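You operate a simulated robot arm through the tools that you are given. There is no shell and no other tool. Be economical: measure what you need, move in short steps, check, and stop when the job is done.

You are at the controls of a simulated robot arm. One attempt, no reset.

Task
Tip out the cold tea, stand the red infuser in the mug and cork the syrup.
Fine: tea from the green mug into the steel jug, mug back where it stood; then the infuser goes in the green mug; spill nothing.
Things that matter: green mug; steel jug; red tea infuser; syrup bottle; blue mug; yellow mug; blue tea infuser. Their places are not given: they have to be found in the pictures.

It is judged by the outcome, as a careful person would: the job done as asked, and still so three seconds after it is handed in. It fails if anything else is knocked over, pushed out of place, dropped, spilled or broken.

Robot
A 7-joint arm with a two-finger parallel gripper, fixed in place. Base frame: the origin is at the foot of the arm, x ahead of it, y to its left, z up. Units: cm, rad, N and s.
Its first joint turns from -1.152 to 1.152 rad. Payload 2.4 kg.
The tool frame sits at the grasp point between the pads (the TCP): z along the fingers, y along the line on which they close. The tips reach 3 cm beyond it. The gripper opens to 9.4 cm. The fingers are 2.8 cm wide and 1 cm thick; the gripper's body (5 by 9.6 cm) begins 5.5 cm behind the TCP.
Orientation is that of the tool frame in the base frame, as a unit quaternion [x, y, z, w]. With the fingers straight down and closing along the base's y, the tool's x points along the base's -x, its y along +y and its z along -z.

Tools
- The arm moves only by the tool servo_tool. Its argument "series" is a list of rows, each a list of 7 numbers: the closure, from 0 (fully open) to 1 (shut), then the shift along the tool's x, y, z in units of 250 mm (1.0 is 250 mm), then the turn, a rotation vector about the tool's x, y, z in units of 120 degrees (1.0 is 120 degrees). In form: [[hand, x, y, z, rx, ry, rz], ...]. A call has 1 to 8 rows; each row is the pose to reach, as a shift and turn from the pose commanded when the call began, along the tool's axes at that moment. A call with a number of a shift or a turn outside -1 to 1 is refused whole. A row lasts 0.2 s, in which the tool goes at most 5 cm and 0.15 rad; a call with a longer step from one row to the next is refused whole, and so is a gripper value outside its range. A pose out of reach is approached as far as the arm can. The call stops where the force on the tool passes 40 N (or 10 N more than at its start, if that is more) or the arm is blocked; 0.2 s more then pass. Each finger travels about 15.3 cm/s and halts on what it meets, pressing with about 32 N; the grip force reading is that of the motor and also rises with nothing between the fingers. The clock runs only during rows and for 0.2 s after the last one: add rows that repeat a pose to give the fingers time. It gives the time, the measured TCP pose, the force on the tool (base axes), the opening and the grip force at its end, in the units of the frame above (readings bear some noise).
- Cameras (640 x 400 px; columns grow to the right, rows downward): "scene" is fixed at [3.59, 47.13, 144.21]; the picture's right is [-0.68, -0.73, 0.00], its down [-0.47, 0.44, -0.76] and it looks along [0.56, -0.52, -0.65] (base axes); focal length 220 px, centre (320, 200). "wrist" rides on the gripper at [-3.7, 0, -5.8] in the tool frame; the picture's right is [0.00, -1.00, 0.00], its down [0.97, 0.00, -0.24] and it looks along [0.24, 0.00, 0.97] (tool axes); focal length 218 px, centre (320, 200).
- camera(camera): a new picture of that camera. The clock stands still meanwhile.
- point_at(camera, pixels): for up to 12 pixels [column, row] of the newest picture of that camera ("zoom" is the newest enlarged one), the place [x, y, z] in the base frame of the surface seen there, good to about 0.2 cm, but the place of the scene camera against the robot may be out by one fixed shift of up to 1.8 cm in any direction. The clock stands still meanwhile.
- inspect(camera, box): a new picture of the part [left, top, right, bottom] of that camera's present view, enlarged. The clock stands still meanwhile.
- sign_off(): hands the job in; it is judged then, once.

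Keep the steps short. Do not move on a guess: measure, check each grasp and each placing, and mend mistakes. In all there are 80 turns and 54 pictures (those below and enlarged ones count). Leave the gripper open and the arm clear of the work at the hand-in unless told otherwise, and finish with a single line.

The tools are called after "Request:" by a JSON object that holds its "op" and its "data". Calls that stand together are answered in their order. servo_tool: Moves the arm, as the interface text tells. Its arguments: {"type":"object","properties":{"series":{"type":"array","items":{"type":"array","items":{"type":"number"}}}},"required":["series"]} The other tools are called the same way: camera (camera) takes a picture; point_at (camera, pixels) gives the place of the surface under pixels of a picture; inspect (camera, box) takes an enlarged picture of a part of a camera's view; sign_off () hands the job in.

At the start:

```text
t: 0.0
eef_pos: [42.23, -3.62, 126.59]
ee_rot: [0.001, 1.0, 0.0, 0.0]
ft_force: [-0.1, 0.7, -0.1]
opening: 9.39
finger_force: 0.0
```

scene: 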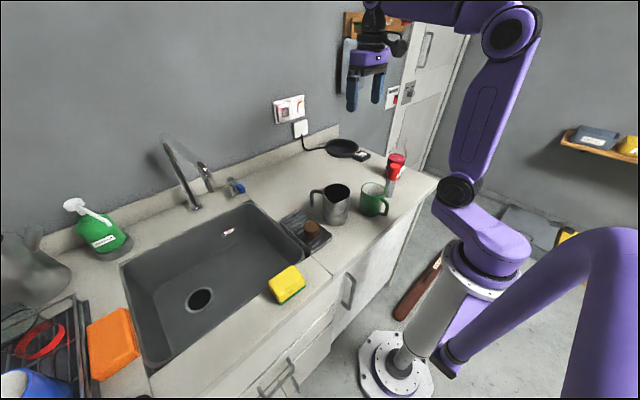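
wrist: 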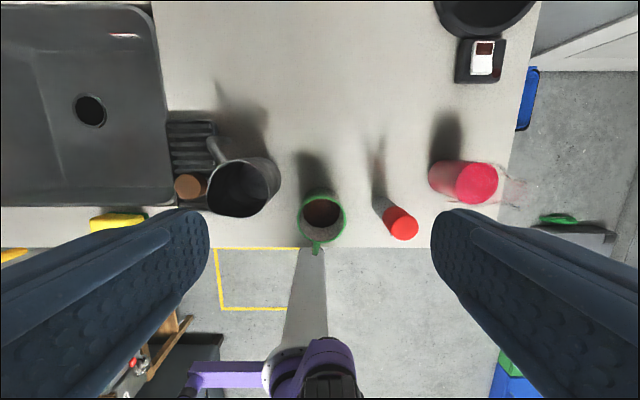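

I see the green mug near wrist pixel (322,220), a steel jug (240,187), a red cylinder (400,222), a pink bottle (465,182) and a cork-like piece (188,186). I'll enlarge both views before measuring.

Request:
{"op": "inspect", "data": {"camera": "scene", "box": [260, 120, 440, 260]}}

Request:
{"op": "inspect", "data": {"camera": "wrist", "box": [160, 90, 520, 270]}}

Request:
{"op": "inspect", "data": {"camera": "scene", "box": [0, 180, 180, 400]}}

Request:
{"op": "point_at", "data": {"camera": "wrist", "pixels": [[188, 186], [240, 160], [213, 145], [238, 213], [322, 215], [322, 192], [316, 252], [404, 224], [378, 204], [480, 182], [432, 180], [340, 120]]}}

```text
2.86 times, centred on (350, 190) of scene
```

zoom: 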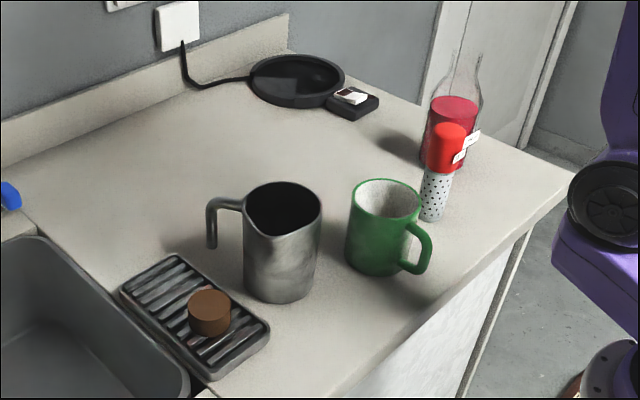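

```text
1.78 times, centred on (340, 180) of wrist
```

zoom: 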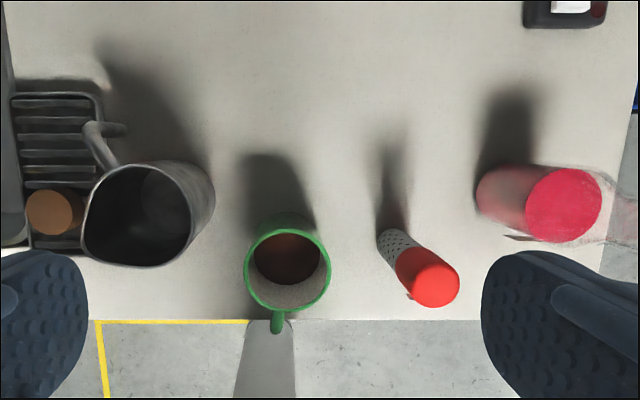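

```text
1.82 times, centred on (90, 290) of scene
```

zoom: 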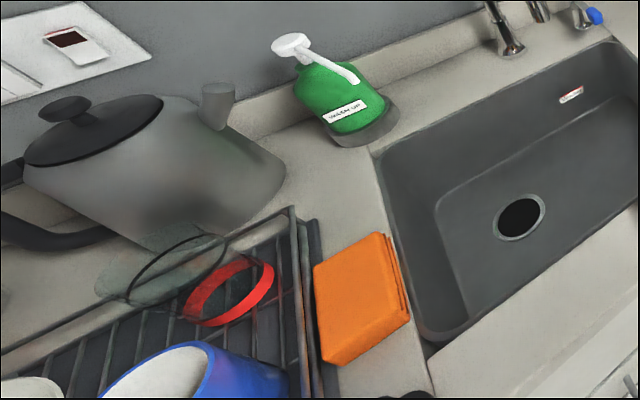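

```text
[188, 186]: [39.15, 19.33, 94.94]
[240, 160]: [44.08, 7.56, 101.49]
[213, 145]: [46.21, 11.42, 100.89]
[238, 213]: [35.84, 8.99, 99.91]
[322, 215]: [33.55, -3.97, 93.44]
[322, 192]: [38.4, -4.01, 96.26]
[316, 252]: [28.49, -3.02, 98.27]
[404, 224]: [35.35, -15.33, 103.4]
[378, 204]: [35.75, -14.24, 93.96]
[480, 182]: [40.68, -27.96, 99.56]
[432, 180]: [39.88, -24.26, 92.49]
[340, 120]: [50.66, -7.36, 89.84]
```

The wrist camera puts the counter at z ≈ 89.8, not the stated 50.8. I'll cross-check with the scene camera.

Request:
{"op": "point_at", "data": {"camera": "scene", "pixels": [[300, 180], [395, 215], [372, 188], [331, 188], [312, 226], [395, 168], [397, 157], [371, 80], [377, 205], [390, 360], [342, 148]]}}

Request:
{"op": "inspect", "data": {"camera": "scene", "box": [350, 140, 430, 220]}}

```text
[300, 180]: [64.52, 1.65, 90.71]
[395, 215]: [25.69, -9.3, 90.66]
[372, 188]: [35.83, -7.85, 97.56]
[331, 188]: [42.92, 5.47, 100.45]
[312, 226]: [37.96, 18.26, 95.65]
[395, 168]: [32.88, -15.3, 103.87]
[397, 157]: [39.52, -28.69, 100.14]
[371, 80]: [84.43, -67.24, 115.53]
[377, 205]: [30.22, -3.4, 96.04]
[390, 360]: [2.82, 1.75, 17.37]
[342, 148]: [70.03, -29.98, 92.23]
```

```text
5.00 times, centred on (390, 180) of scene
```

zoom: 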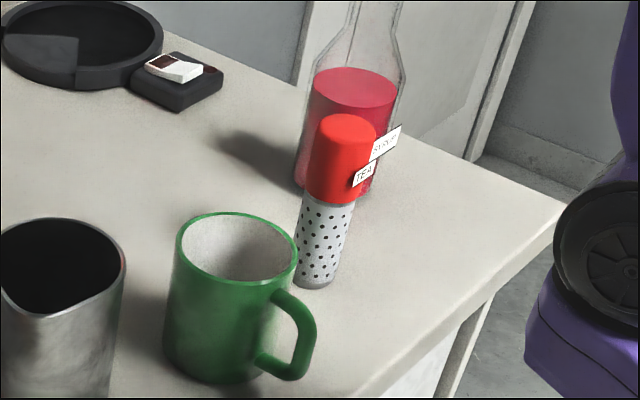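

Both cameras put the counter at z ≈ 90, so the stated 50.8 is wrong and I'll use the measured value. For pouring I want to grip the mug with the tool close to horizontal, with fingers at ±y, then roll it toward the jug. First I'll test the pitch in free air, high up.

Request:
{"op": "servo_tool", "data": {"series": [[0, 0.05, 0, 0.04, 0, -0.07, 0], [0, 0.1, 0, 0.08, 0, -0.14, 0], [0, 0.15, 0, 0.12, 0, -0.21, 0], [0, 0.2, 0, 0.16, 0, -0.28, 0], [0, 0.25, 0, 0.2, 0, -0.35, 0], [0, 0.3, 0, 0.24, 0, -0.42, 0], [0, 0.35, 0, 0.28, 0, -0.49, 0], [0, 0.38, 0, 0.3, 0, -0.56, 0]]}}

```text
t: 1.8
eef_pos: [33.95, -14.57, 119.08]
ee_rot: [0.171, 0.858, -0.132, 0.465]
ft_force: [-0.7, 5.2, 1.0]
opening: 9.41
finger_force: 0.0
out of reach, approached as far as the arm can: row 7, 8
```

The last rows were out of reach and the arm drifted sideways. I'll look at the arm's shape.

Request:
{"op": "camera", "data": {"camera": "scene"}}

```text
47 pictures are left
```

scene: 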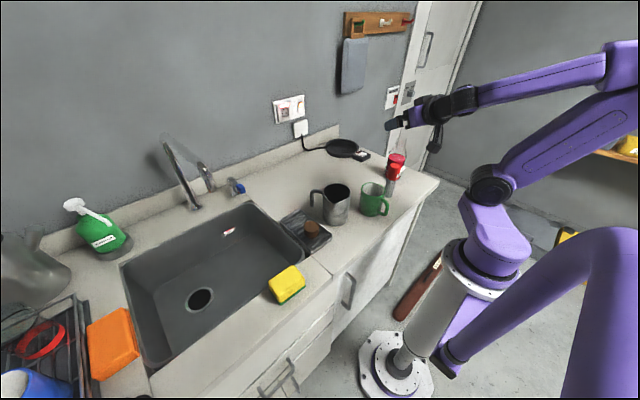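

I'll hold for a moment to see what pose the controller treats as commanded.

Request:
{"op": "servo_tool", "data": {"series": [[0, 0, 0, 0, 0, 0, 0], [0, 0, 0, 0, 0, 0, 0], [0, 0, 0, 0, 0, 0, 0]]}}

```text
t: 2.6
eef_pos: [33.44, -4.36, 119.24]
ee_rot: [0.012, 0.874, -0.034, 0.485]
ft_force: [0.5, 1.2, -0.4]
opening: 9.39
finger_force: 0.1
```

It settled at (33.4, -4.4, 119.2) with a 58° pitch. I'll find where the pitch limit is by going a little further, a bit lower and ahead.

Request:
{"op": "servo_tool", "data": {"series": [[0, 0, 0, 0, 0, -0.04, 0], [0, 0, 0, 0, 0, -0.08, 0], [0, 0, 0, 0, 0, -0.12, 0], [0, 0, 0, 0, 0, -0.12, 0]]}}

```text
t: 3.6
eef_pos: [33.32, -1.22, 121.23]
ee_rot: [0.008, 0.806, -0.036, 0.591]
ft_force: [0.9, 0.3, 0.1]
opening: 9.37
finger_force: 0.2
out of reach, approached as far as the arm can: row 2, 3, 4
```

The horizontal approach is limited here. New plan: grip the mug from above with the fingers turned to about 40°/220°, clear of the handle, then tilt about the finger axis so the tool ends up pointing (0.64, -0.77). I'll return to vertical, then test that tilt with an empty hand.

Request:
{"op": "servo_tool", "data": {"series": [[0, 0, 0, 0, 0, 0.07, 0], [0, 0, 0, 0, 0, 0.14, 0], [0, 0, 0, 0, 0, 0.21, 0], [0, 0, 0, 0, 0, 0.28, 0], [0, 0, 0, 0, 0, 0.35, 0], [0, 0, 0, 0, 0, 0.42, 0], [0, 0, 0, 0, 0, 0.49, 0], [0, 0, 0, 0, 0, 0.56, 0]]}}

```text
t: 5.4
eef_pos: [33.39, -1.04, 121.21]
ee_rot: [0.026, 0.998, -0.025, 0.044]
ft_force: [-0.2, -0.4, -0.3]
opening: 9.38
finger_force: 0.0
```

Nearly vertical again. Next I'll yaw 50° and move above the jug, still well clear of it.

Request:
{"op": "servo_tool", "data": {"series": [[0, -0.04, 0.05, 0.02, 0, 0.042, 0], [0, -0.08, 0.1, 0.04, 0, 0.04, 0.07], [0, -0.12, 0.15, 0.06, 0, 0.04, 0.14], [0, -0.16, 0.2, 0.08, 0, 0.04, 0.21], [0, -0.2, 0.25, 0.1, 0, 0.04, 0.28], [0, -0.25, 0.31, 0.12, 0, 0.04, 0.35], [0, -0.292, 0.36, 0.14, 0, 0.04, 0.417], [0, -0.292, 0.36, 0.14, 0, 0.04, 0.417]]}}

Request:
{"op": "camera", "data": {"camera": "wrist"}}

```text
t: 7.2
eef_pos: [41.46, 7.35, 117.97]
ee_rot: [0.448, 0.894, -0.003, 0.011]
ft_force: [-0.9, 0.2, 0.9]
opening: 9.4
finger_force: 0.1
```

```text
46 pictures are left
```

wrist: 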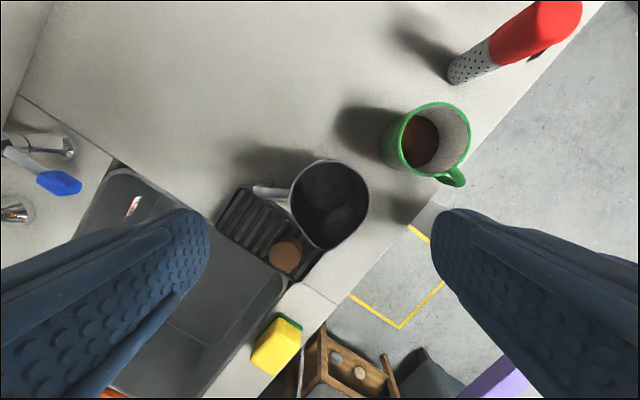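

The yaw went well. From this sharper view I'll measure the jug rim, mug rim, handle and cork.

Request:
{"op": "point_at", "data": {"camera": "wrist", "pixels": [[330, 161], [366, 188], [292, 203], [327, 246], [350, 166], [257, 190], [433, 104], [467, 135], [398, 145], [430, 172], [457, 180], [286, 252]]}}

Request:
{"op": "inspect", "data": {"camera": "wrist", "box": [220, 80, 500, 290]}}

```text
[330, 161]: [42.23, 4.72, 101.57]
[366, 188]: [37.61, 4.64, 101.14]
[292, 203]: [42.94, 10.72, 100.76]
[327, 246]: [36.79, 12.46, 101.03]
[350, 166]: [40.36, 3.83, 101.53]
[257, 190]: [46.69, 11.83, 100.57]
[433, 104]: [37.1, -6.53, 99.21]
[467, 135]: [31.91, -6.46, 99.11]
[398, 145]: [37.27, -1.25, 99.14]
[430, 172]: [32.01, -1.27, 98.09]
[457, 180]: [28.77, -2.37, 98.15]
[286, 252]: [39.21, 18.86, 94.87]
```

```text
1.90 times, centred on (360, 185) of wrist
```

zoom: 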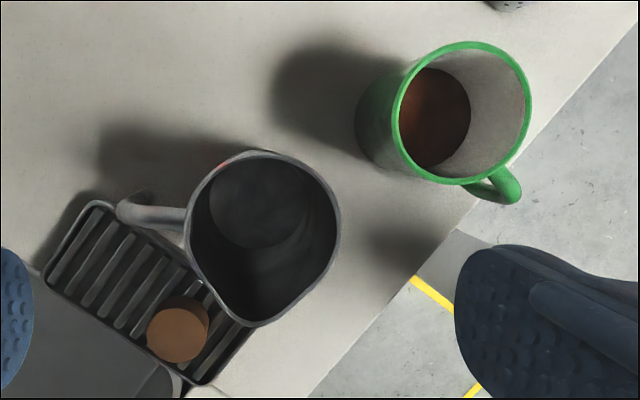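

Mug centre is about (34.6, -3.9) with rim z 99.1 and radius 3.7. Jug centre is about (39.9, 8.0) with rim z 101.3. Now the empty-hand tilt test, first 8 rows.

Request:
{"op": "servo_tool", "data": {"series": [[0, 0, 0, 0, 0, -0.07, 0], [0, 0, 0, 0, 0, -0.14, 0], [0, 0, 0, 0, 0, -0.21, 0], [0, 0, 0, 0, 0, -0.28, 0], [0, 0, 0, 0, 0, -0.35, 0], [0, 0, 0, 0, 0, -0.42, 0], [0, 0, 0, 0, 0, -0.49, 0], [0, 0, 0, 0, 0, -0.56, 0]]}}

```text
t: 9.0
eef_pos: [41.59, 7.41, 118.1]
ee_rot: [0.37, 0.738, -0.25, 0.506]
ft_force: [0.4, -0.2, 0.6]
opening: 9.39
finger_force: 0.1
```

Reached 67° cleanly. I'll continue toward 115° in the same way.

Request:
{"op": "servo_tool", "data": {"series": [[0, 0, 0, 0, 0, -0.07, 0], [0, 0, 0, 0, 0, -0.14, 0], [0, 0, 0, 0, 0, -0.21, 0], [0, 0, 0, 0, 0, -0.28, 0], [0, 0, 0, 0, 0, -0.35, 0], [0, 0, 0, 0, 0, -0.42, 0], [0, 0, 0, 0, 0, -0.42, 0]]}}

```text
t: 10.6
eef_pos: [42.18, 8.28, 117.92]
ee_rot: [0.235, 0.465, -0.378, 0.765]
ft_force: [-0.6, 1.6, 0.4]
opening: 9.43
finger_force: 0.0
out of reach, approached as far as the arm can: row 6, 7
```

117° was reached, with only about 1 cm of drift at the end, so the pour is feasible. Unwinding now.

Request:
{"op": "servo_tool", "data": {"series": [[0, 0, 0, 0, 0, 0.07, 0], [0, 0, 0, 0, 0, 0.14, 0], [0, 0, 0, 0, 0, 0.21, 0], [0, 0, 0, 0, 0, 0.28, 0], [0, 0, 0, 0, 0, 0.35, 0], [0, 0, 0, 0, 0, 0.42, 0], [0, 0, 0, 0, 0, 0.49, 0], [0, 0, 0, 0, 0, 0.56, 0]]}}

Request:
{"op": "servo_tool", "data": {"series": [[0, 0, 0, 0, 0, 0.07, 0], [0, 0, 0, 0, 0, 0.14, 0], [0, 0, 0, 0, 0, 0.21, 0], [0, 0, 0, 0, 0, 0.28, 0], [0, 0, 0, 0, 0, 0.35, 0], [0, 0, 0, 0, 0, 0.41, 0], [0, 0, 0, 0, 0, 0.41, 0]]}}

```text
t: 12.4
eef_pos: [42.09, 7.86, 117.91]
ee_rot: [0.403, 0.805, -0.192, 0.39]
ft_force: [0.4, 0.6, 0.1]
opening: 9.4
finger_force: 0.1
```

```text
t: 14.0
eef_pos: [42.14, 8.09, 117.8]
ee_rot: [0.447, 0.894, -0.007, 0.021]
ft_force: [0.0, 0.8, 0.1]
opening: 9.4
finger_force: 0.1
```

Tool is vertical again at (42.1, 8.1, 117.8). Now to a spot above the mug at z ≈ 110, levelling the last 2°.

Request:
{"op": "servo_tool", "data": {"series": [[0, -0.04, -0.1, 0.05, 0, 0.021, 0], [0, -0.08, -0.21, 0.11, 0, 0.021, 0], [0, -0.12, -0.32, 0.17, 0, 0.021, 0], [0, -0.16, -0.43, 0.24, 0, 0.021, 0], [0, -0.203, -0.529, 0.312, 0, 0.021, 0], [0, -0.203, -0.529, 0.312, 0, 0.021, 0]]}}

Request:
{"op": "camera", "data": {"camera": "wrist"}}

```text
t: 15.4
eef_pos: [34.82, -4.3, 110.23]
ee_rot: [0.448, 0.894, 0.004, 0.001]
ft_force: [-0.4, 0.0, 0.4]
opening: 9.4
finger_force: 0.0
```

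```text
44 pictures are left
```

wrist: 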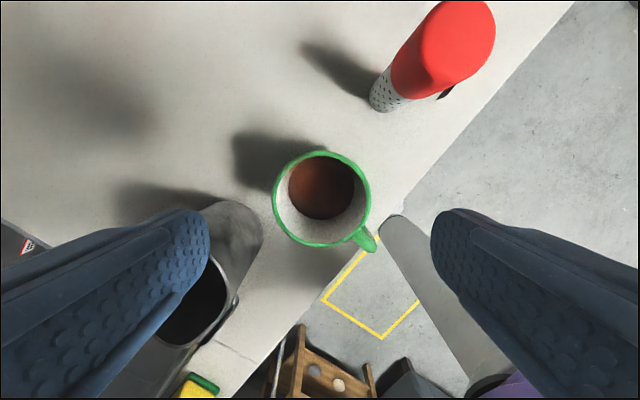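

The mug sits between the fingers. Measuring its rim precisely before I lower.

Request:
{"op": "point_at", "data": {"camera": "wrist", "pixels": [[276, 200], [367, 195], [322, 154], [320, 245], [288, 167], [356, 166], [290, 233], [369, 243], [322, 195], [300, 245]]}}

```text
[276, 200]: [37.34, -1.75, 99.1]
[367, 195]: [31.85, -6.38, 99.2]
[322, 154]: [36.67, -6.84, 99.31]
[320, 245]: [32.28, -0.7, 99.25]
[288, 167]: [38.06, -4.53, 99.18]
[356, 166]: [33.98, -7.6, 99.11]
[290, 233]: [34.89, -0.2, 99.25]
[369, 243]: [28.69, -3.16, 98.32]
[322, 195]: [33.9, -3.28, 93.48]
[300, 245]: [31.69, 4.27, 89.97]
```

Mug centre is (34.5, -3.95), rim z 99.2, base z 90.0. I'll lower to TCP z 96.7 with the fingers open, leaving the tips at 93.7.

Request:
{"op": "servo_tool", "data": {"series": [[0, 0.019, -0.002, 0.1, 0, 0, 0], [0, 0.019, -0.002, 0.22, 0, 0, 0], [0, 0.019, -0.002, 0.34, 0, 0, 0], [0, 0.019, -0.002, 0.42, 0, 0, 0], [0, 0.019, -0.002, 0.49, 0, 0, 0], [0, 0.019, -0.002, 0.541, 0, 0, 0], [0, 0.019, -0.002, 0.541, 0, 0, 0]]}}

Request:
{"op": "camera", "data": {"camera": "wrist"}}

```text
t: 17.0
eef_pos: [34.38, -3.95, 96.69]
ee_rot: [0.448, 0.894, 0.002, 0.001]
ft_force: [-0.6, -0.2, 0.4]
opening: 9.39
finger_force: 0.0
```

```text
43 pictures are left
```

wrist: 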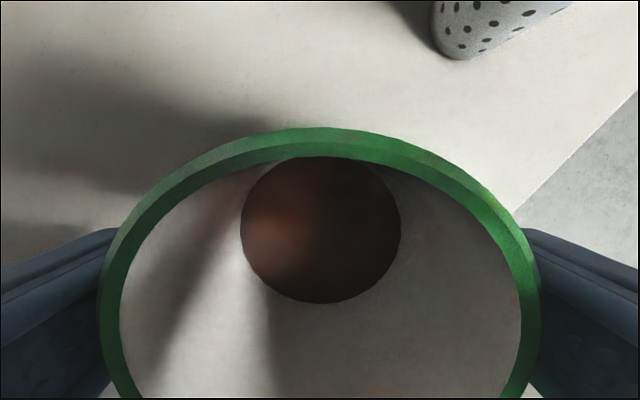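

The fingers straddle the rim evenly at columns 108 and 528. Closing.

Request:
{"op": "servo_tool", "data": {"series": [[0.1, 0, 0, 0, 0, 0, 0], [0.2, 0, 0, 0, 0, 0, 0], [0.4, 0, 0, 0, 0, 0, 0], [0.4, 0, 0, 0, 0, 0, 0], [0.4, 0, 0, 0, 0, 0, 0]]}}

```text
t: 18.2
eef_pos: [34.29, -3.99, 96.61]
ee_rot: [0.448, 0.894, 0.002, 0.001]
ft_force: [0.9, -0.2, 0.0]
opening: 7.96
finger_force: 31.7
```

Firm grip at 7.96 cm and 31.7 N. I'll lift gently straight up about 4 cm to check it.

Request:
{"op": "servo_tool", "data": {"series": [[0.4, 0, 0, -0.02, 0, 0, 0], [0.4, 0, 0, -0.06, 0, 0, 0], [0.4, 0, 0, -0.1, 0, 0, 0], [0.4, 0, 0, -0.14, 0, 0, 0], [0.4, 0, 0, -0.16, 0, 0, 0]]}}

Request:
{"op": "camera", "data": {"camera": "scene"}}

```text
t: 19.4
eef_pos: [34.51, -3.87, 100.79]
ee_rot: [0.448, 0.894, 0.002, 0.001]
ft_force: [-0.1, -0.2, -3.7]
opening: 7.93
finger_force: 32.4
```

```text
42 pictures are left
```

scene: 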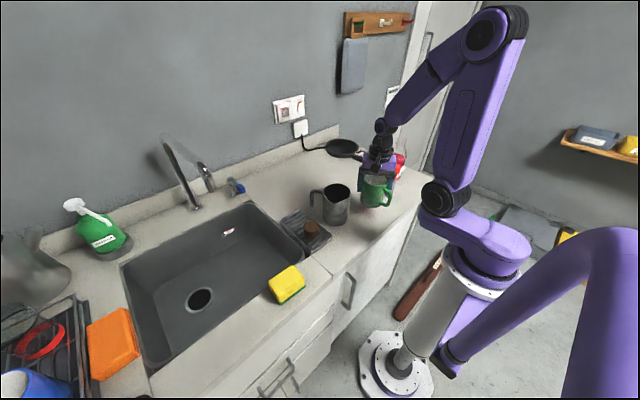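

Weight reads 3.7 N and the mug is steady. Lifting on to z ≈ 113.5.

Request:
{"op": "servo_tool", "data": {"series": [[0.4, 0, 0, -0.03, 0, 0, 0], [0.4, 0, 0, -0.11, 0, 0, 0], [0.4, 0, 0, -0.2, 0, 0, 0], [0.4, 0, 0, -0.29, 0, 0, 0], [0.4, 0, 0, -0.38, 0, 0, 0], [0.4, 0, 0, -0.46, 0, 0, 0], [0.4, 0, 0, -0.508, 0, 0, 0], [0.4, 0, 0, -0.508, 0, 0, 0]]}}

Request:
{"op": "servo_tool", "data": {"series": [[0.4, 0.005, 0.025, 0, 0, 0, 0], [0.4, 0.02, 0.1, 0, 0, 0, 0], [0.4, 0.035, 0.18, 0, 0, 0, 0], [0.4, 0.05, 0.26, 0, 0, 0, 0], [0.4, 0.067, 0.34, 0, 0, 0, 0], [0.4, 0.083, 0.42, 0, 0, 0, 0], [0.4, 0.091, 0.458, 0, 0, 0, 0], [0.4, 0.091, 0.458, 0, 0, 0, 0]]}}

```text
t: 21.2
eef_pos: [34.35, -4.07, 113.68]
ee_rot: [0.448, 0.894, 0.002, 0.001]
ft_force: [-0.3, 0.5, -4.7]
opening: 7.95
finger_force: 31.8
```

```text
t: 23.0
eef_pos: [42.29, 4.76, 113.47]
ee_rot: [0.448, 0.894, 0.002, 0.001]
ft_force: [0.9, 0.6, -4.0]
opening: 7.94
finger_force: 32.1
```

In position at (42.3, 4.8, 113.5). Tilting to 40°, which is before any flow, then a look.

Request:
{"op": "servo_tool", "data": {"series": [[0.4, 0, 0, 0, 0, -0.03, 0], [0.4, 0, 0, 0, 0, -0.08, 0], [0.4, 0, 0, 0, 0, -0.14, 0], [0.4, 0, 0, 0, 0, -0.2, 0], [0.4, 0, 0, 0, 0, -0.26, 0], [0.4, 0, 0, 0, 0, -0.31, 0], [0.4, 0, 0, 0, 0, -0.333, 0], [0.4, 0, 0, 0, 0, -0.333, 0]]}}

Request:
{"op": "inspect", "data": {"camera": "scene", "box": [260, 90, 440, 240]}}

Request:
{"op": "camera", "data": {"camera": "wrist"}}

```text
t: 24.8
eef_pos: [42.25, 4.8, 113.51]
ee_rot: [0.421, 0.84, -0.15, 0.307]
ft_force: [0.0, 0.3, -3.7]
opening: 7.98
finger_force: 32.1
```

```text
2.67 times, centred on (350, 165) of scene
```

zoom: 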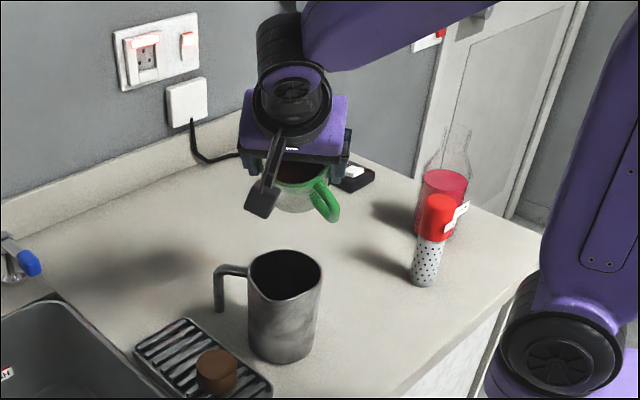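

```text
40 pictures are left
```

wrist: 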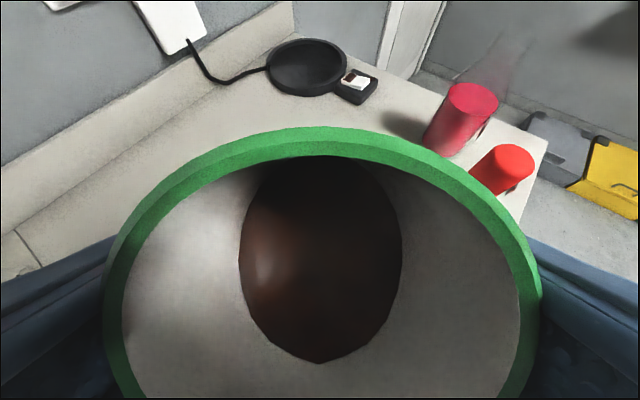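

There's a black paddle on the hand at zoom (262,200) that will swing downward as I tilt. I'll measure its position to check clearance over the jug.

Request:
{"op": "point_at", "data": {"camera": "zoom", "pixels": [[260, 205], [262, 213], [250, 190], [272, 175], [278, 150], [297, 110], [246, 130], [286, 290], [318, 275], [350, 140]]}}

```text
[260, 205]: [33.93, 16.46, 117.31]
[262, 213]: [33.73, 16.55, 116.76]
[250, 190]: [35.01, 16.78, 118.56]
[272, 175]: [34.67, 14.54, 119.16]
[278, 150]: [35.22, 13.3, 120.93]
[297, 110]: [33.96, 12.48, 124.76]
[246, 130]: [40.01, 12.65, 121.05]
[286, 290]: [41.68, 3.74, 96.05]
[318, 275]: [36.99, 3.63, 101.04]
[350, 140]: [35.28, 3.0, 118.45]
```

The paddle tip works out to 11.9 cm behind the TCP and 8.7 cm to the +x side. At 105° it would sit at about z 102, so I'll stop at 105° and shift away from the spout late in the pour. Now slowly from 40° to 66°.

Request:
{"op": "servo_tool", "data": {"series": [[0.4, 0, 0, 0, 0, -0.04, 0], [0.4, 0, 0, 0, 0, -0.08, 0], [0.4, 0, 0, 0, 0, -0.11, 0], [0.4, 0, 0, 0, 0, -0.135, 0], [0.4, 0, 0, 0, 0, -0.16, 0], [0.4, 0, 0, 0, 0, -0.18, 0], [0.4, 0, 0, 0, 0, -0.2, 0], [0.4, 0, 0, 0, 0, -0.22, 0]]}}

Request:
{"op": "inspect", "data": {"camera": "scene", "box": [260, 90, 440, 240]}}

Request:
{"op": "camera", "data": {"camera": "wrist"}}

```text
t: 26.6
eef_pos: [42.12, 4.73, 113.6]
ee_rot: [0.375, 0.748, -0.243, 0.491]
ft_force: [-0.3, -0.7, -3.7]
opening: 7.95
finger_force: 31.7
```

```text
2.67 times, centred on (350, 165) of scene
```

zoom: 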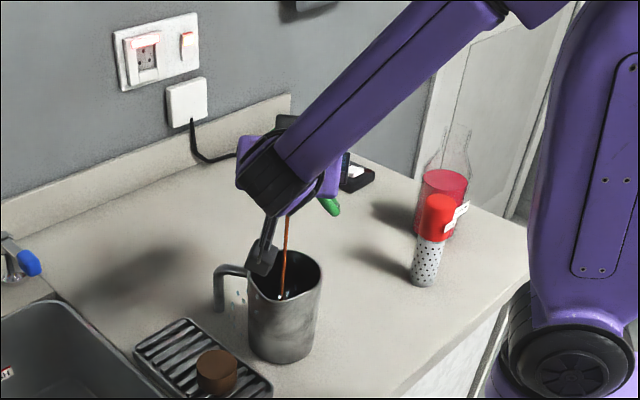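

```text
38 pictures are left
```

wrist: 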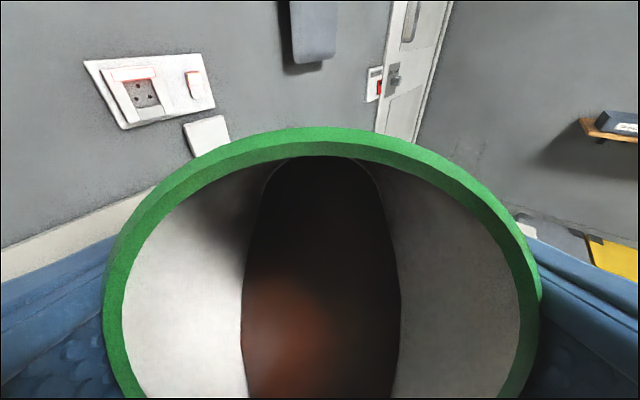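

Tea is flowing into the jug. I'll enlarge to check where it lands and what the white specks near (240,290) are.

Request:
{"op": "inspect", "data": {"camera": "scene", "box": [310, 145, 370, 195]}}

```text
8.00 times, centred on (340, 170) of scene
```

zoom: 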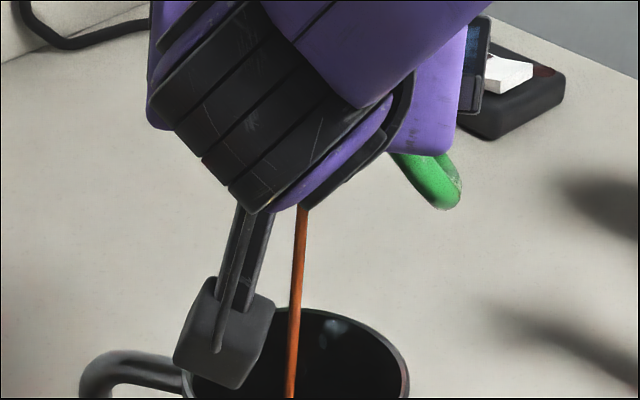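

Request:
{"op": "inspect", "data": {"camera": "scene", "box": [312, 178, 360, 214]}}

```text
11.11 times, centred on (336, 196) of scene
```

zoom: 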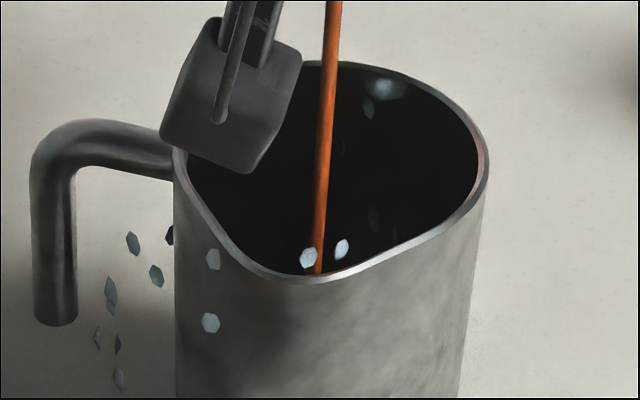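

The stream enters near the middle of the jug mouth. Small pale specks show beside the jug, possibly splash droplets, so I'll lower the mug about 4 cm to shorten the fall and check again.

Request:
{"op": "servo_tool", "data": {"series": [[0.4, 0.03, 0, 0.013, 0, 0, 0], [0.4, 0.07, 0, 0.031, 0, 0, 0], [0.4, 0.11, 0, 0.049, 0, 0, 0], [0.4, 0.146, 0, 0.065, 0, 0, 0]]}}

Request:
{"op": "inspect", "data": {"camera": "scene", "box": [304, 164, 368, 230]}}

```text
t: 27.6
eef_pos: [42.34, 4.74, 109.53]
ee_rot: [0.376, 0.747, -0.243, 0.491]
ft_force: [0.2, 0.2, -3.7]
opening: 7.98
finger_force: 32.3
```

```text
6.06 times, centred on (336, 197) of scene
```

zoom: 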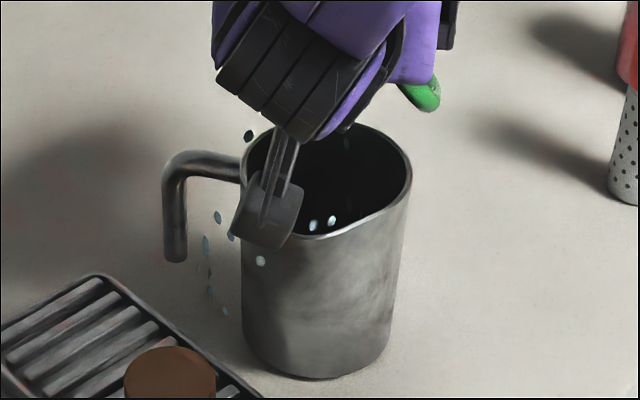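

The specks haven't moved in the image after 1 s. I'll ask where they lie.

Request:
{"op": "point_at", "data": {"camera": "zoom", "pixels": [[312, 226], [332, 220], [260, 261], [218, 216], [205, 244], [225, 311], [248, 136], [347, 143], [300, 260], [190, 300]]}}

Request:
{"op": "inspect", "data": {"camera": "scene", "box": [320, 190, 340, 204]}}

```text
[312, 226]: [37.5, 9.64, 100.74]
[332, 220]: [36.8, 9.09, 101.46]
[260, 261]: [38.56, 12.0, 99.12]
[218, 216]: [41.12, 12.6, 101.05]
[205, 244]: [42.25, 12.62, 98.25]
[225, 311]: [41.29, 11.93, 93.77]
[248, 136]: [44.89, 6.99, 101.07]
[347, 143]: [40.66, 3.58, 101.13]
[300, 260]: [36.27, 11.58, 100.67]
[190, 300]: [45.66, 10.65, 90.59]
```

```text
16.00 times, centred on (330, 197) of scene
```

zoom: 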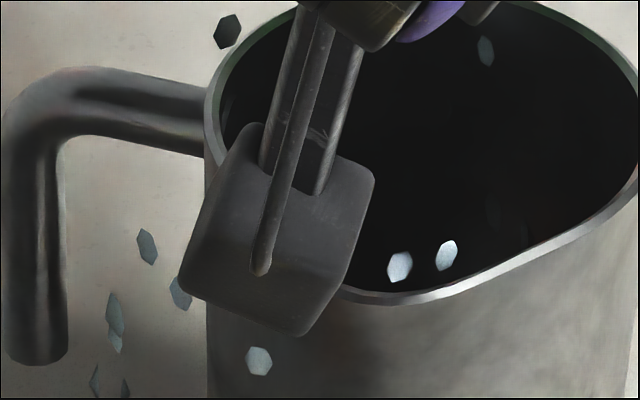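

The specks hang motionless in mid-air around the rim, so they aren't falling tea. I'll note them and check the counter later. The stream has stopped at 66°, so I'll tilt slowly to 90° while rising slightly.

Request:
{"op": "servo_tool", "data": {"series": [[0.4, -0.007, 0, -0.008, 0, -0.03, 0], [0.4, -0.014, 0, -0.015, 0, -0.06, 0], [0.4, -0.022, 0, -0.023, 0, -0.09, 0], [0.4, -0.03, 0, -0.031, 0, -0.117, 0], [0.4, -0.041, 0, -0.042, 0, -0.138, 0], [0.4, -0.052, 0, -0.053, 0, -0.158, 0], [0.4, -0.063, 0, -0.065, 0, -0.179, 0], [0.4, -0.075, 0, -0.077, 0, -0.2, 0]]}}

Request:
{"op": "inspect", "data": {"camera": "scene", "box": [290, 140, 390, 230]}}

```text
t: 29.4
eef_pos: [41.57, 5.4, 112.0]
ee_rot: [0.316, 0.63, -0.316, 0.635]
ft_force: [0.3, 0.0, -3.2]
opening: 7.95
finger_force: 31.6
```

```text
4.44 times, centred on (340, 185) of scene
```

zoom: 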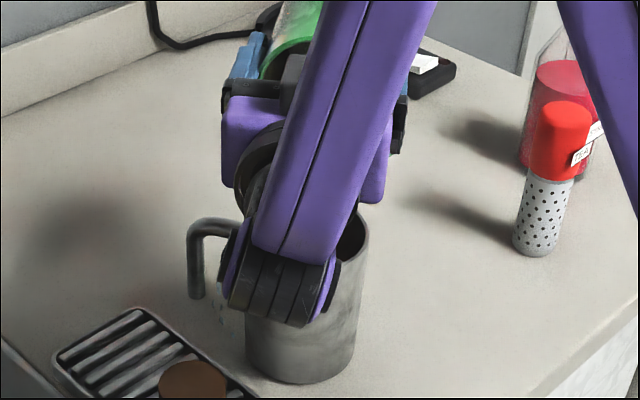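

The tilt is at 90°. The wrist knuckle now hides the jug, so I'll measure its height before going further.

Request:
{"op": "point_at", "data": {"camera": "zoom", "pixels": [[270, 310], [300, 320], [325, 300], [240, 280], [260, 290], [240, 250], [335, 270], [350, 240]]}}

Request:
{"op": "camera", "data": {"camera": "wrist"}}

```text
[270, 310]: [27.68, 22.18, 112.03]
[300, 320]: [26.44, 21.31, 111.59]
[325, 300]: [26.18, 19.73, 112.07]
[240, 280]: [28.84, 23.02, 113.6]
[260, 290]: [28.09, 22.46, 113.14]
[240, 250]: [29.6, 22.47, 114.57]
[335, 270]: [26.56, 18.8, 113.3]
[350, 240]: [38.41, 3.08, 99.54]
```

```text
32 pictures are left
```

wrist: 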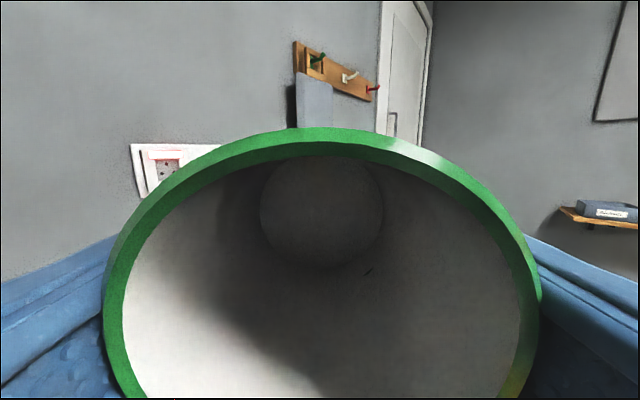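

The wrist is clear at z ≥ 111 and the mug already looks empty. I'll go on to about 104° and hold so the last of it drains.

Request:
{"op": "servo_tool", "data": {"series": [[0.4, -0.02, 0, -0.015, 0, -0.03, 0], [0.4, -0.04, 0, -0.03, 0, -0.06, 0], [0.4, -0.06, 0, -0.045, 0, -0.09, 0], [0.4, -0.08, 0, -0.06, 0, -0.117, 0], [0.4, -0.08, 0, -0.06, 0, -0.117, 0], [0.4, -0.08, 0, -0.06, 0, -0.117, 0], [0.4, -0.08, 0, -0.06, 0, -0.117, 0], [0.4, -0.08, 0, -0.06, 0, -0.117, 0]]}}

Request:
{"op": "camera", "data": {"camera": "wrist"}}

```text
t: 31.2
eef_pos: [40.62, 6.85, 113.95]
ee_rot: [0.276, 0.547, -0.352, 0.707]
ft_force: [0.6, 1.2, -2.0]
opening: 7.97
finger_force: 31.5
```

```text
31 pictures are left
```

wrist: 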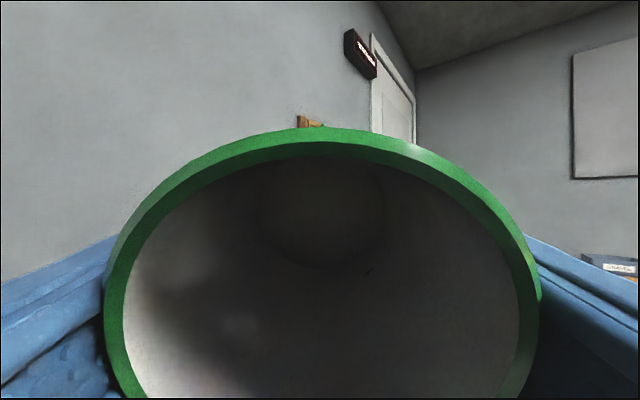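

Empty, and the load reads about 2 N. Reversing the tilt along the same path.

Request:
{"op": "servo_tool", "data": {"series": [[0.4, 0.005, 0, 0.02, 0, 0.06, 0], [0.4, 0.01, 0, 0.04, 0, 0.13, 0], [0.4, 0.015, 0, 0.06, 0, 0.2, 0], [0.4, 0.019, 0, 0.078, 0, 0.27, 0], [0.4, 0.019, 0, 0.078, 0, 0.34, 0], [0.4, 0.019, 0, 0.078, 0, 0.41, 0], [0.4, 0.019, 0, 0.078, 0, 0.48, 0], [0.4, 0.019, 0, 0.078, 0, 0.55, 0]]}}

Request:
{"op": "servo_tool", "data": {"series": [[0.4, 0, 0, 0, 0, 0.07, 0], [0.4, 0, 0, 0, 0, 0.14, 0], [0.4, 0, 0, 0, 0, 0.21, 0], [0.4, 0, 0, 0, 0, 0.27, 0], [0.4, 0, 0, 0, 0, 0.317, 0], [0.4, 0, 0, 0, 0, 0.317, 0]]}}

Request:
{"op": "inspect", "data": {"camera": "scene", "box": [290, 140, 390, 230]}}

```text
t: 33.0
eef_pos: [41.94, 5.07, 114.13]
ee_rot: [0.425, 0.844, -0.145, 0.294]
ft_force: [-0.1, 0.0, -3.3]
opening: 7.96
finger_force: 32.1
```

```text
t: 34.4
eef_pos: [41.98, 5.03, 113.99]
ee_rot: [0.448, 0.894, 0.002, 0.004]
ft_force: [0.6, 0.0, -3.2]
opening: 7.96
finger_force: 32.5
```

```text
4.44 times, centred on (340, 185) of scene
```

zoom: 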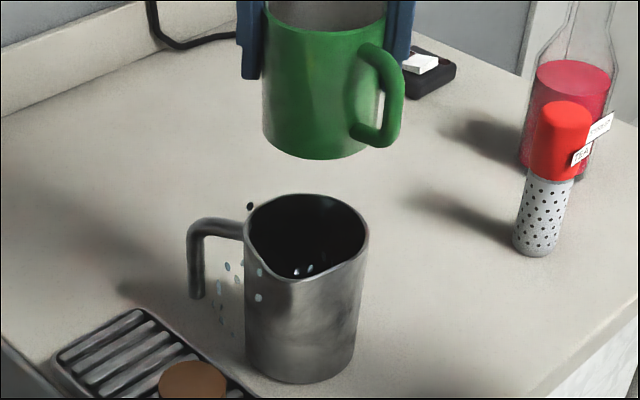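

The counter beside the jug is clean. Carrying the mug back over its original spot, then measuring before I lower.

Request:
{"op": "servo_tool", "data": {"series": [[0.4, -0.01, -0.04, 0, 0, 0, 0], [0.4, -0.03, -0.13, 0, 0, 0, 0], [0.4, -0.05, -0.23, 0, 0, 0, 0], [0.4, -0.075, -0.33, 0, 0, 0, 0], [0.4, -0.095, -0.42, 0, 0, 0, 0], [0.4, -0.105, -0.459, 0, 0, 0, 0], [0.4, -0.105, -0.459, 0, 0, 0, 0]]}}

Request:
{"op": "servo_tool", "data": {"series": [[0.4, 0, 0, 0.08, 0, 0.002, 0], [0.4, 0, 0, 0.2, 0, 0.002, 0], [0.4, 0, 0, 0.32, 0, 0.002, 0], [0.4, 0, 0, 0.44, 0, 0.002, 0], [0.4, 0, 0, 0.54, 0, 0.002, 0], [0.4, 0, 0, 0.6, 0, 0.002, 0], [0.4, 0, 0, 0.6, 0, 0.002, 0]]}}

```text
t: 36.0
eef_pos: [34.35, -3.89, 114.03]
ee_rot: [0.448, 0.894, 0.001, 0.005]
ft_force: [-0.1, -0.1, -2.1]
opening: 7.95
finger_force: 31.9
```

```text
t: 37.6
eef_pos: [34.69, -4.0, 98.95]
ee_rot: [0.448, 0.894, 0.002, 0.003]
ft_force: [-0.2, 0.2, -3.1]
opening: 7.94
finger_force: 31.7
```

At z 98.95 with the mug base about 2.3 cm up. Lowering the rest gently.

Request:
{"op": "servo_tool", "data": {"series": [[0.4, 0.003, -0.006, 0.03, 0, 0.001, 0], [0.4, 0.005, -0.008, 0.055, 0, 0.001, 0], [0.4, 0.005, -0.008, 0.075, 0, 0.001, 0], [0.4, 0.005, -0.008, 0.085, 0, 0.001, 0], [0.4, 0.005, -0.008, 0.09, 0, 0.001, 0], [0.4, 0.005, -0.008, 0.09, 0, 0.001, 0]]}}

```text
t: 39.0
eef_pos: [34.12, -3.87, 96.63]
ee_rot: [0.448, 0.894, 0.002, 0.001]
ft_force: [-1.1, 0.2, -3.0]
opening: 7.97
finger_force: 31.8
```

Force is still -3.0 N, so the mug isn't quite resting. Lowering in 1 mm steps.

Request:
{"op": "servo_tool", "data": {"series": [[0.4, 0, 0, 0.004, 0, 0, 0], [0.4, 0, 0, 0.008, 0, 0, 0], [0.4, 0, 0, 0.008, 0, 0, 0]]}}

```text
t: 39.8
eef_pos: [34.22, -4.01, 96.51]
ee_rot: [0.447, 0.894, 0.002, 0.002]
ft_force: [-7.6, 0.1, 26.6]
opening: 7.95
finger_force: 32.2
```

Contact is clear now. I'll back up 1 mm and open.

Request:
{"op": "servo_tool", "data": {"series": [[0.4, 0, 0, -0.004, 0, 0, 0], [0.3, 0, 0, -0.004, 0, 0, 0], [0.1, 0, 0, -0.004, 0, 0, 0], [0, 0, 0, -0.004, 0, 0, 0], [0, 0, 0, -0.004, 0, 0, 0]]}}

Request:
{"op": "servo_tool", "data": {"series": [[0, 0, 0, -0.04, 0, 0, 0], [0, 0, 0, -0.14, 0, 0, 0], [0, 0, 0, -0.28, 0, 0, 0], [0, 0, 0, -0.42, 0, 0, 0], [0, 0, 0, -0.54, 0, 0, 0], [0, 0, 0, -0.54, 0, 0, 0]]}}

Request:
{"op": "camera", "data": {"camera": "wrist"}}

```text
t: 41.0
eef_pos: [34.19, -3.86, 96.66]
ee_rot: [0.448, 0.894, 0.002, 0.002]
ft_force: [0.5, -1.2, -0.4]
opening: 9.4
finger_force: 0.0
```

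```text
t: 42.4
eef_pos: [34.4, -3.89, 110.4]
ee_rot: [0.448, 0.894, 0.003, 0.001]
ft_force: [0.7, 0.7, 0.7]
opening: 9.41
finger_force: 0.1
```

```text
29 pictures are left
```

wrist: 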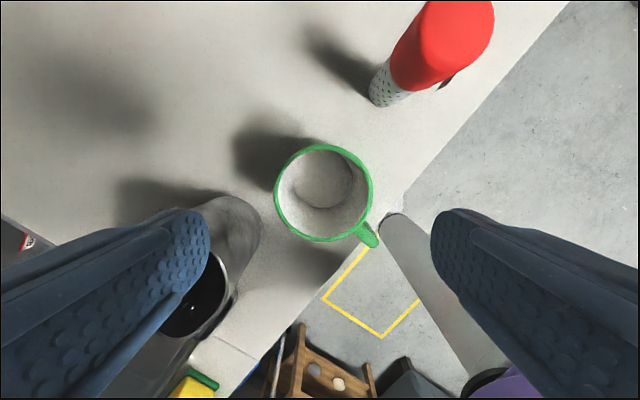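

The mug is empty and standing. I'll verify its position and measure the infuser.

Request:
{"op": "point_at", "data": {"camera": "wrist", "pixels": [[277, 195], [370, 190], [322, 147], [322, 240], [430, 40], [490, 30], [462, 70], [400, 15], [382, 88], [372, 80], [400, 104], [325, 185]]}}

Request:
{"op": "inspect", "data": {"camera": "scene", "box": [350, 100, 450, 220]}}

```text
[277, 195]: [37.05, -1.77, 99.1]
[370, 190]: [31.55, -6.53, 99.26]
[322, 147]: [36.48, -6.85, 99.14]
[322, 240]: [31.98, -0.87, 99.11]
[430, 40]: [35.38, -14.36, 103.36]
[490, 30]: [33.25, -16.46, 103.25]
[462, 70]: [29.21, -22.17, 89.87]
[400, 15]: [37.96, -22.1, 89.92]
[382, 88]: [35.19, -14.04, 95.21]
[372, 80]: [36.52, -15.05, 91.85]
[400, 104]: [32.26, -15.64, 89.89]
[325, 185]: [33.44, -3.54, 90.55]
```

```text
3.33 times, centred on (400, 160) of scene
```

zoom: 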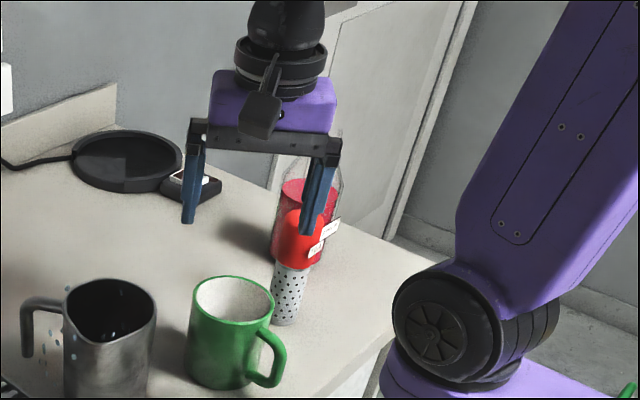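

The mug is within 3 mm of where it stood. Now moving above the infuser cap near (35, -15.4).

Request:
{"op": "servo_tool", "data": {"series": [[0, -0.04, -0.03, -0.05, 0, 0, 0], [0, -0.13, -0.08, -0.08, 0, 0, 0], [0, -0.22, -0.14, -0.104, 0, 0, 0], [0, -0.31, -0.2, -0.104, 0, 0, 0], [0, -0.38, -0.25, -0.104, 0, 0, 0], [0, -0.38, -0.25, -0.104, 0, 0, 0]]}}

Request:
{"op": "camera", "data": {"camera": "wrist"}}

```text
t: 43.8
eef_pos: [34.98, -15.23, 112.77]
ee_rot: [0.447, 0.895, 0.002, 0.002]
ft_force: [-0.9, -0.2, 1.5]
opening: 9.39
finger_force: 0.1
```

```text
27 pictures are left
```

wrist: 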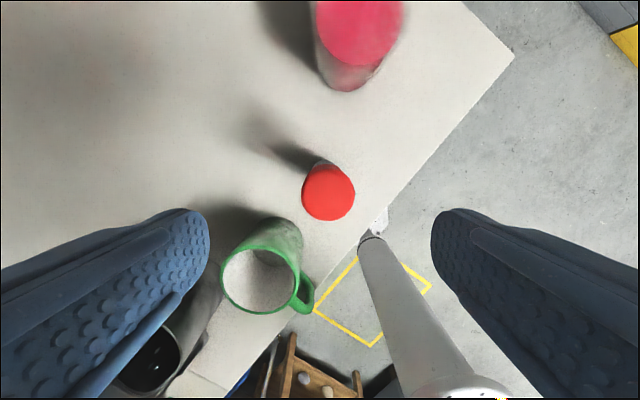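

Request:
{"op": "inspect", "data": {"camera": "wrist", "box": [270, 140, 400, 250]}}

Request:
{"op": "point_at", "data": {"camera": "wrist", "pixels": [[305, 193], [352, 193], [329, 169], [329, 217], [329, 193], [380, 218], [377, 225], [325, 162], [365, 80], [330, 60], [360, 10]]}}

```text
3.64 times, centred on (335, 195) of wrist
```

zoom: 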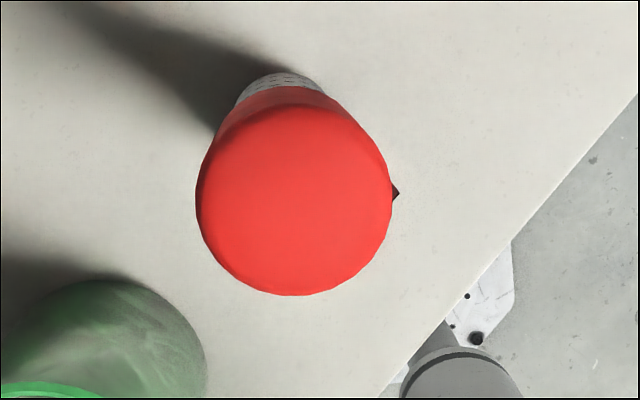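

```text
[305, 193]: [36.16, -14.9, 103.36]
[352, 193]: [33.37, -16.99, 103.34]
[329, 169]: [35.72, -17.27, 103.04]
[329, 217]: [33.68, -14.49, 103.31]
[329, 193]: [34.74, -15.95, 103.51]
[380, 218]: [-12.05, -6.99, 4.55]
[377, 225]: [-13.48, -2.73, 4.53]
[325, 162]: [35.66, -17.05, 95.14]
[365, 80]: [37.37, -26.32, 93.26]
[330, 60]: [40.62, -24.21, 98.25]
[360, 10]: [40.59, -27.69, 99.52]
```

Cap centre is (34.75, -15.9), radius 1.75, top z 103.45. A small tag pokes out on the side where one finger would press, so I'll yaw back to fingers along ±y and partly close the hand to about 6 cm.

Request:
{"op": "servo_tool", "data": {"series": [[0.1, -0.016, -0.023, 0, 0, 0, -0.065], [0.2, -0.016, -0.023, 0, 0, 0, -0.13], [0.35, -0.016, -0.023, 0, 0, 0, -0.195], [0.35, -0.016, -0.023, 0, 0, 0, -0.26], [0.35, -0.016, -0.023, 0, 0, 0, -0.325], [0.35, -0.016, -0.023, 0, 0, 0, -0.39], [0.35, -0.016, -0.023, 0, 0, 0, -0.443], [0.35, -0.016, -0.023, 0, 0, 0, -0.443]]}}

Request:
{"op": "camera", "data": {"camera": "wrist"}}

```text
t: 45.6
eef_pos: [34.61, -15.87, 112.73]
ee_rot: [0.0, 1.0, 0.001, 0.002]
ft_force: [-0.4, -0.3, -0.1]
opening: 6.12
finger_force: 0.0
```

```text
25 pictures are left
```

wrist: 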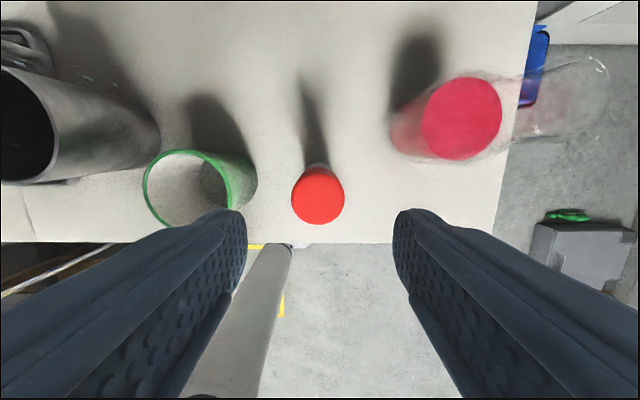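

Aligned over the cap, and the bottle's mouth shows near (588,82). I'll lower to TCP z 102.2 around the cap, and probe the bottle mouth in this picture at the same time.

Request:
{"op": "point_at", "data": {"camera": "wrist", "pixels": [[590, 58], [606, 92], [574, 112], [563, 68], [600, 65], [525, 85], [525, 135], [420, 155], [395, 120], [462, 118], [430, 95], [318, 195]]}}

Request:
{"op": "servo_tool", "data": {"series": [[0.35, -0.004, 0, 0.1, 0, 0, 0], [0.35, -0.004, 0, 0.2, 0, 0, 0], [0.35, -0.004, 0, 0.3, 0, 0, 0], [0.35, -0.004, 0, 0.37, 0, 0, 0], [0.35, -0.004, 0, 0.421, 0, 0, 0], [0.35, -0.004, 0, 0.421, 0, 0, 0]]}}

```text
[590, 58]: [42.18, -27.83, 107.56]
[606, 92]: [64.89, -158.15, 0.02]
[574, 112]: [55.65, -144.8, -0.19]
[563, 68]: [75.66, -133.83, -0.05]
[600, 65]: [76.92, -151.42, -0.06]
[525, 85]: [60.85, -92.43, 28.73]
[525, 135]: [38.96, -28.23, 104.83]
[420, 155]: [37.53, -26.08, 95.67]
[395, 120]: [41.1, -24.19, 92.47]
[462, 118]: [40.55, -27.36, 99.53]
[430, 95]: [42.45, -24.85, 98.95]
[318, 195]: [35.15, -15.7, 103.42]
```

```text
t: 47.0
eef_pos: [34.85, -15.74, 102.2]
ee_rot: [0.0, 1.0, 0.001, 0.002]
ft_force: [-0.1, 0.4, 0.2]
opening: 6.12
finger_force: 0.0
```

In place. Closing on the cap.

Request:
{"op": "servo_tool", "data": {"series": [[0.5, 0, 0, 0, 0, 0, 0], [0.6, 0, 0, 0, 0, 0, 0], [0.75, 0, 0, 0, 0, 0, 0], [0.75, 0, 0, 0, 0, 0, 0], [0.75, 0, 0, 0, 0, 0, 0]]}}

Request:
{"op": "servo_tool", "data": {"series": [[0.75, 0, 0, -0.02, 0, 0, 0], [0.75, 0, 0, -0.06, 0, 0, 0], [0.75, 0, 0, -0.1, 0, 0, 0], [0.75, 0, 0, -0.1, 0, 0, 0]]}}

Request:
{"op": "inspect", "data": {"camera": "scene", "box": [340, 110, 440, 220]}}

```text
t: 48.2
eef_pos: [34.83, -15.82, 102.23]
ee_rot: [0.0, 1.0, 0.001, 0.003]
ft_force: [-0.4, -0.7, -0.1]
opening: 3.98
finger_force: 32.0
```

```text
t: 49.2
eef_pos: [34.87, -15.88, 104.86]
ee_rot: [-0.001, 1.0, 0.001, 0.003]
ft_force: [0.5, -0.4, -0.3]
opening: 3.97
finger_force: 32.0
```

```text
3.64 times, centred on (390, 165) of scene
```

zoom: 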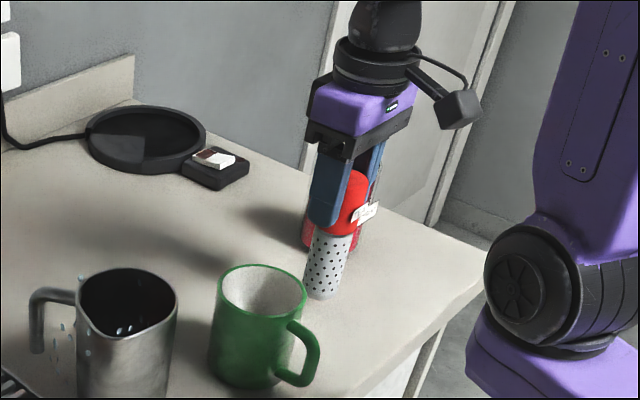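

The infuser is lifted and upright. Raising it so its foot clears the mug rim, then over the mug centre (34.3, -4.0).

Request:
{"op": "servo_tool", "data": {"series": [[0.75, 0, 0, -0.1, 0, 0, 0], [0.75, 0, 0, -0.22, 0, 0, 0], [0.75, 0, 0, -0.34, 0, 0, 0], [0.75, 0, 0, -0.42, 0, 0, 0], [0.75, 0.005, 0.09, -0.42, 0, 0, 0], [0.75, 0.012, 0.22, -0.42, 0, 0, 0], [0.75, 0.02, 0.35, -0.42, 0, 0, 0], [0.75, 0.022, 0.42, -0.42, 0, 0, 0]]}}

Request:
{"op": "servo_tool", "data": {"series": [[0.75, 0.002, 0.04, 0, 0, 0, 0], [0.75, 0.002, 0.054, 0, 0, 0, 0], [0.75, 0.002, 0.054, 0, 0, 0, 0]]}}

Request:
{"op": "camera", "data": {"camera": "wrist"}}

Request:
{"op": "inspect", "data": {"camera": "scene", "box": [320, 110, 420, 220]}}

```text
t: 51.0
eef_pos: [34.19, -5.29, 115.06]
ee_rot: [0.0, 1.0, 0.0, 0.002]
ft_force: [-0.1, -0.2, -1.2]
opening: 3.93
finger_force: 32.1
```

```text
t: 51.8
eef_pos: [34.17, -3.92, 115.22]
ee_rot: [0.0, 1.0, 0.001, 0.002]
ft_force: [-0.1, 0.2, -0.7]
opening: 3.93
finger_force: 32.1
```

```text
23 pictures are left
```

wrist: 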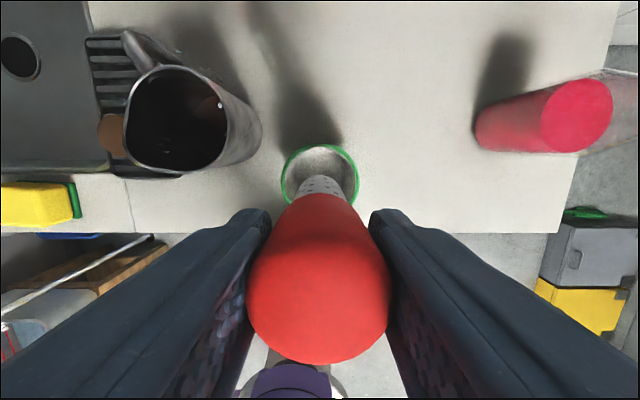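

```text
3.64 times, centred on (370, 165) of scene
```

zoom: 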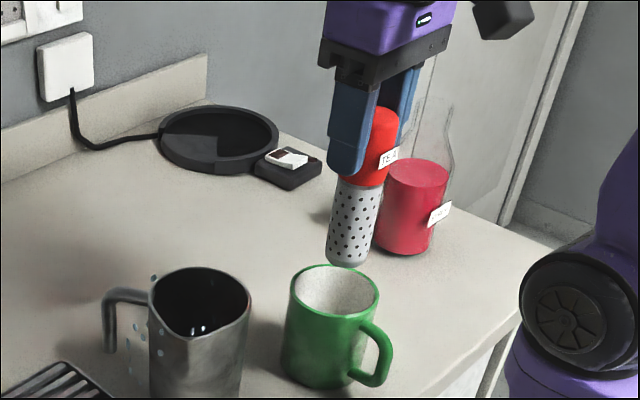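

Centred: mug ring at column 319, infuser at column 320. Lowering to just above the mug floor.

Request:
{"op": "servo_tool", "data": {"series": [[0.75, -0.002, 0, 0.06, 0, 0, 0], [0.75, -0.002, 0, 0.14, 0, 0, 0], [0.75, -0.002, 0, 0.23, 0, 0, 0], [0.75, -0.002, 0, 0.32, 0, 0, 0], [0.75, -0.002, 0, 0.4, 0, 0, 0], [0.75, -0.002, 0, 0.46, 0, 0, 0], [0.75, -0.002, 0, 0.476, 0, 0, 0], [0.75, -0.002, 0, 0.476, 0, 0, 0]]}}

Request:
{"op": "servo_tool", "data": {"series": [[0.75, 0, 0, 0.004, 0, 0, 0], [0.75, 0, 0, 0.008, 0, 0, 0], [0.75, 0, 0, 0.012, 0, 0, 0]]}}

```text
t: 53.6
eef_pos: [34.14, -4.09, 103.32]
ee_rot: [0.001, 1.0, 0.0, 0.002]
ft_force: [0.3, -0.6, -0.9]
opening: 3.94
finger_force: 32.2
```

```text
t: 54.4
eef_pos: [34.17, -3.96, 103.03]
ee_rot: [0.0, 1.0, 0.001, 0.002]
ft_force: [0.1, 0.0, -0.6]
opening: 3.89
finger_force: 31.7
```

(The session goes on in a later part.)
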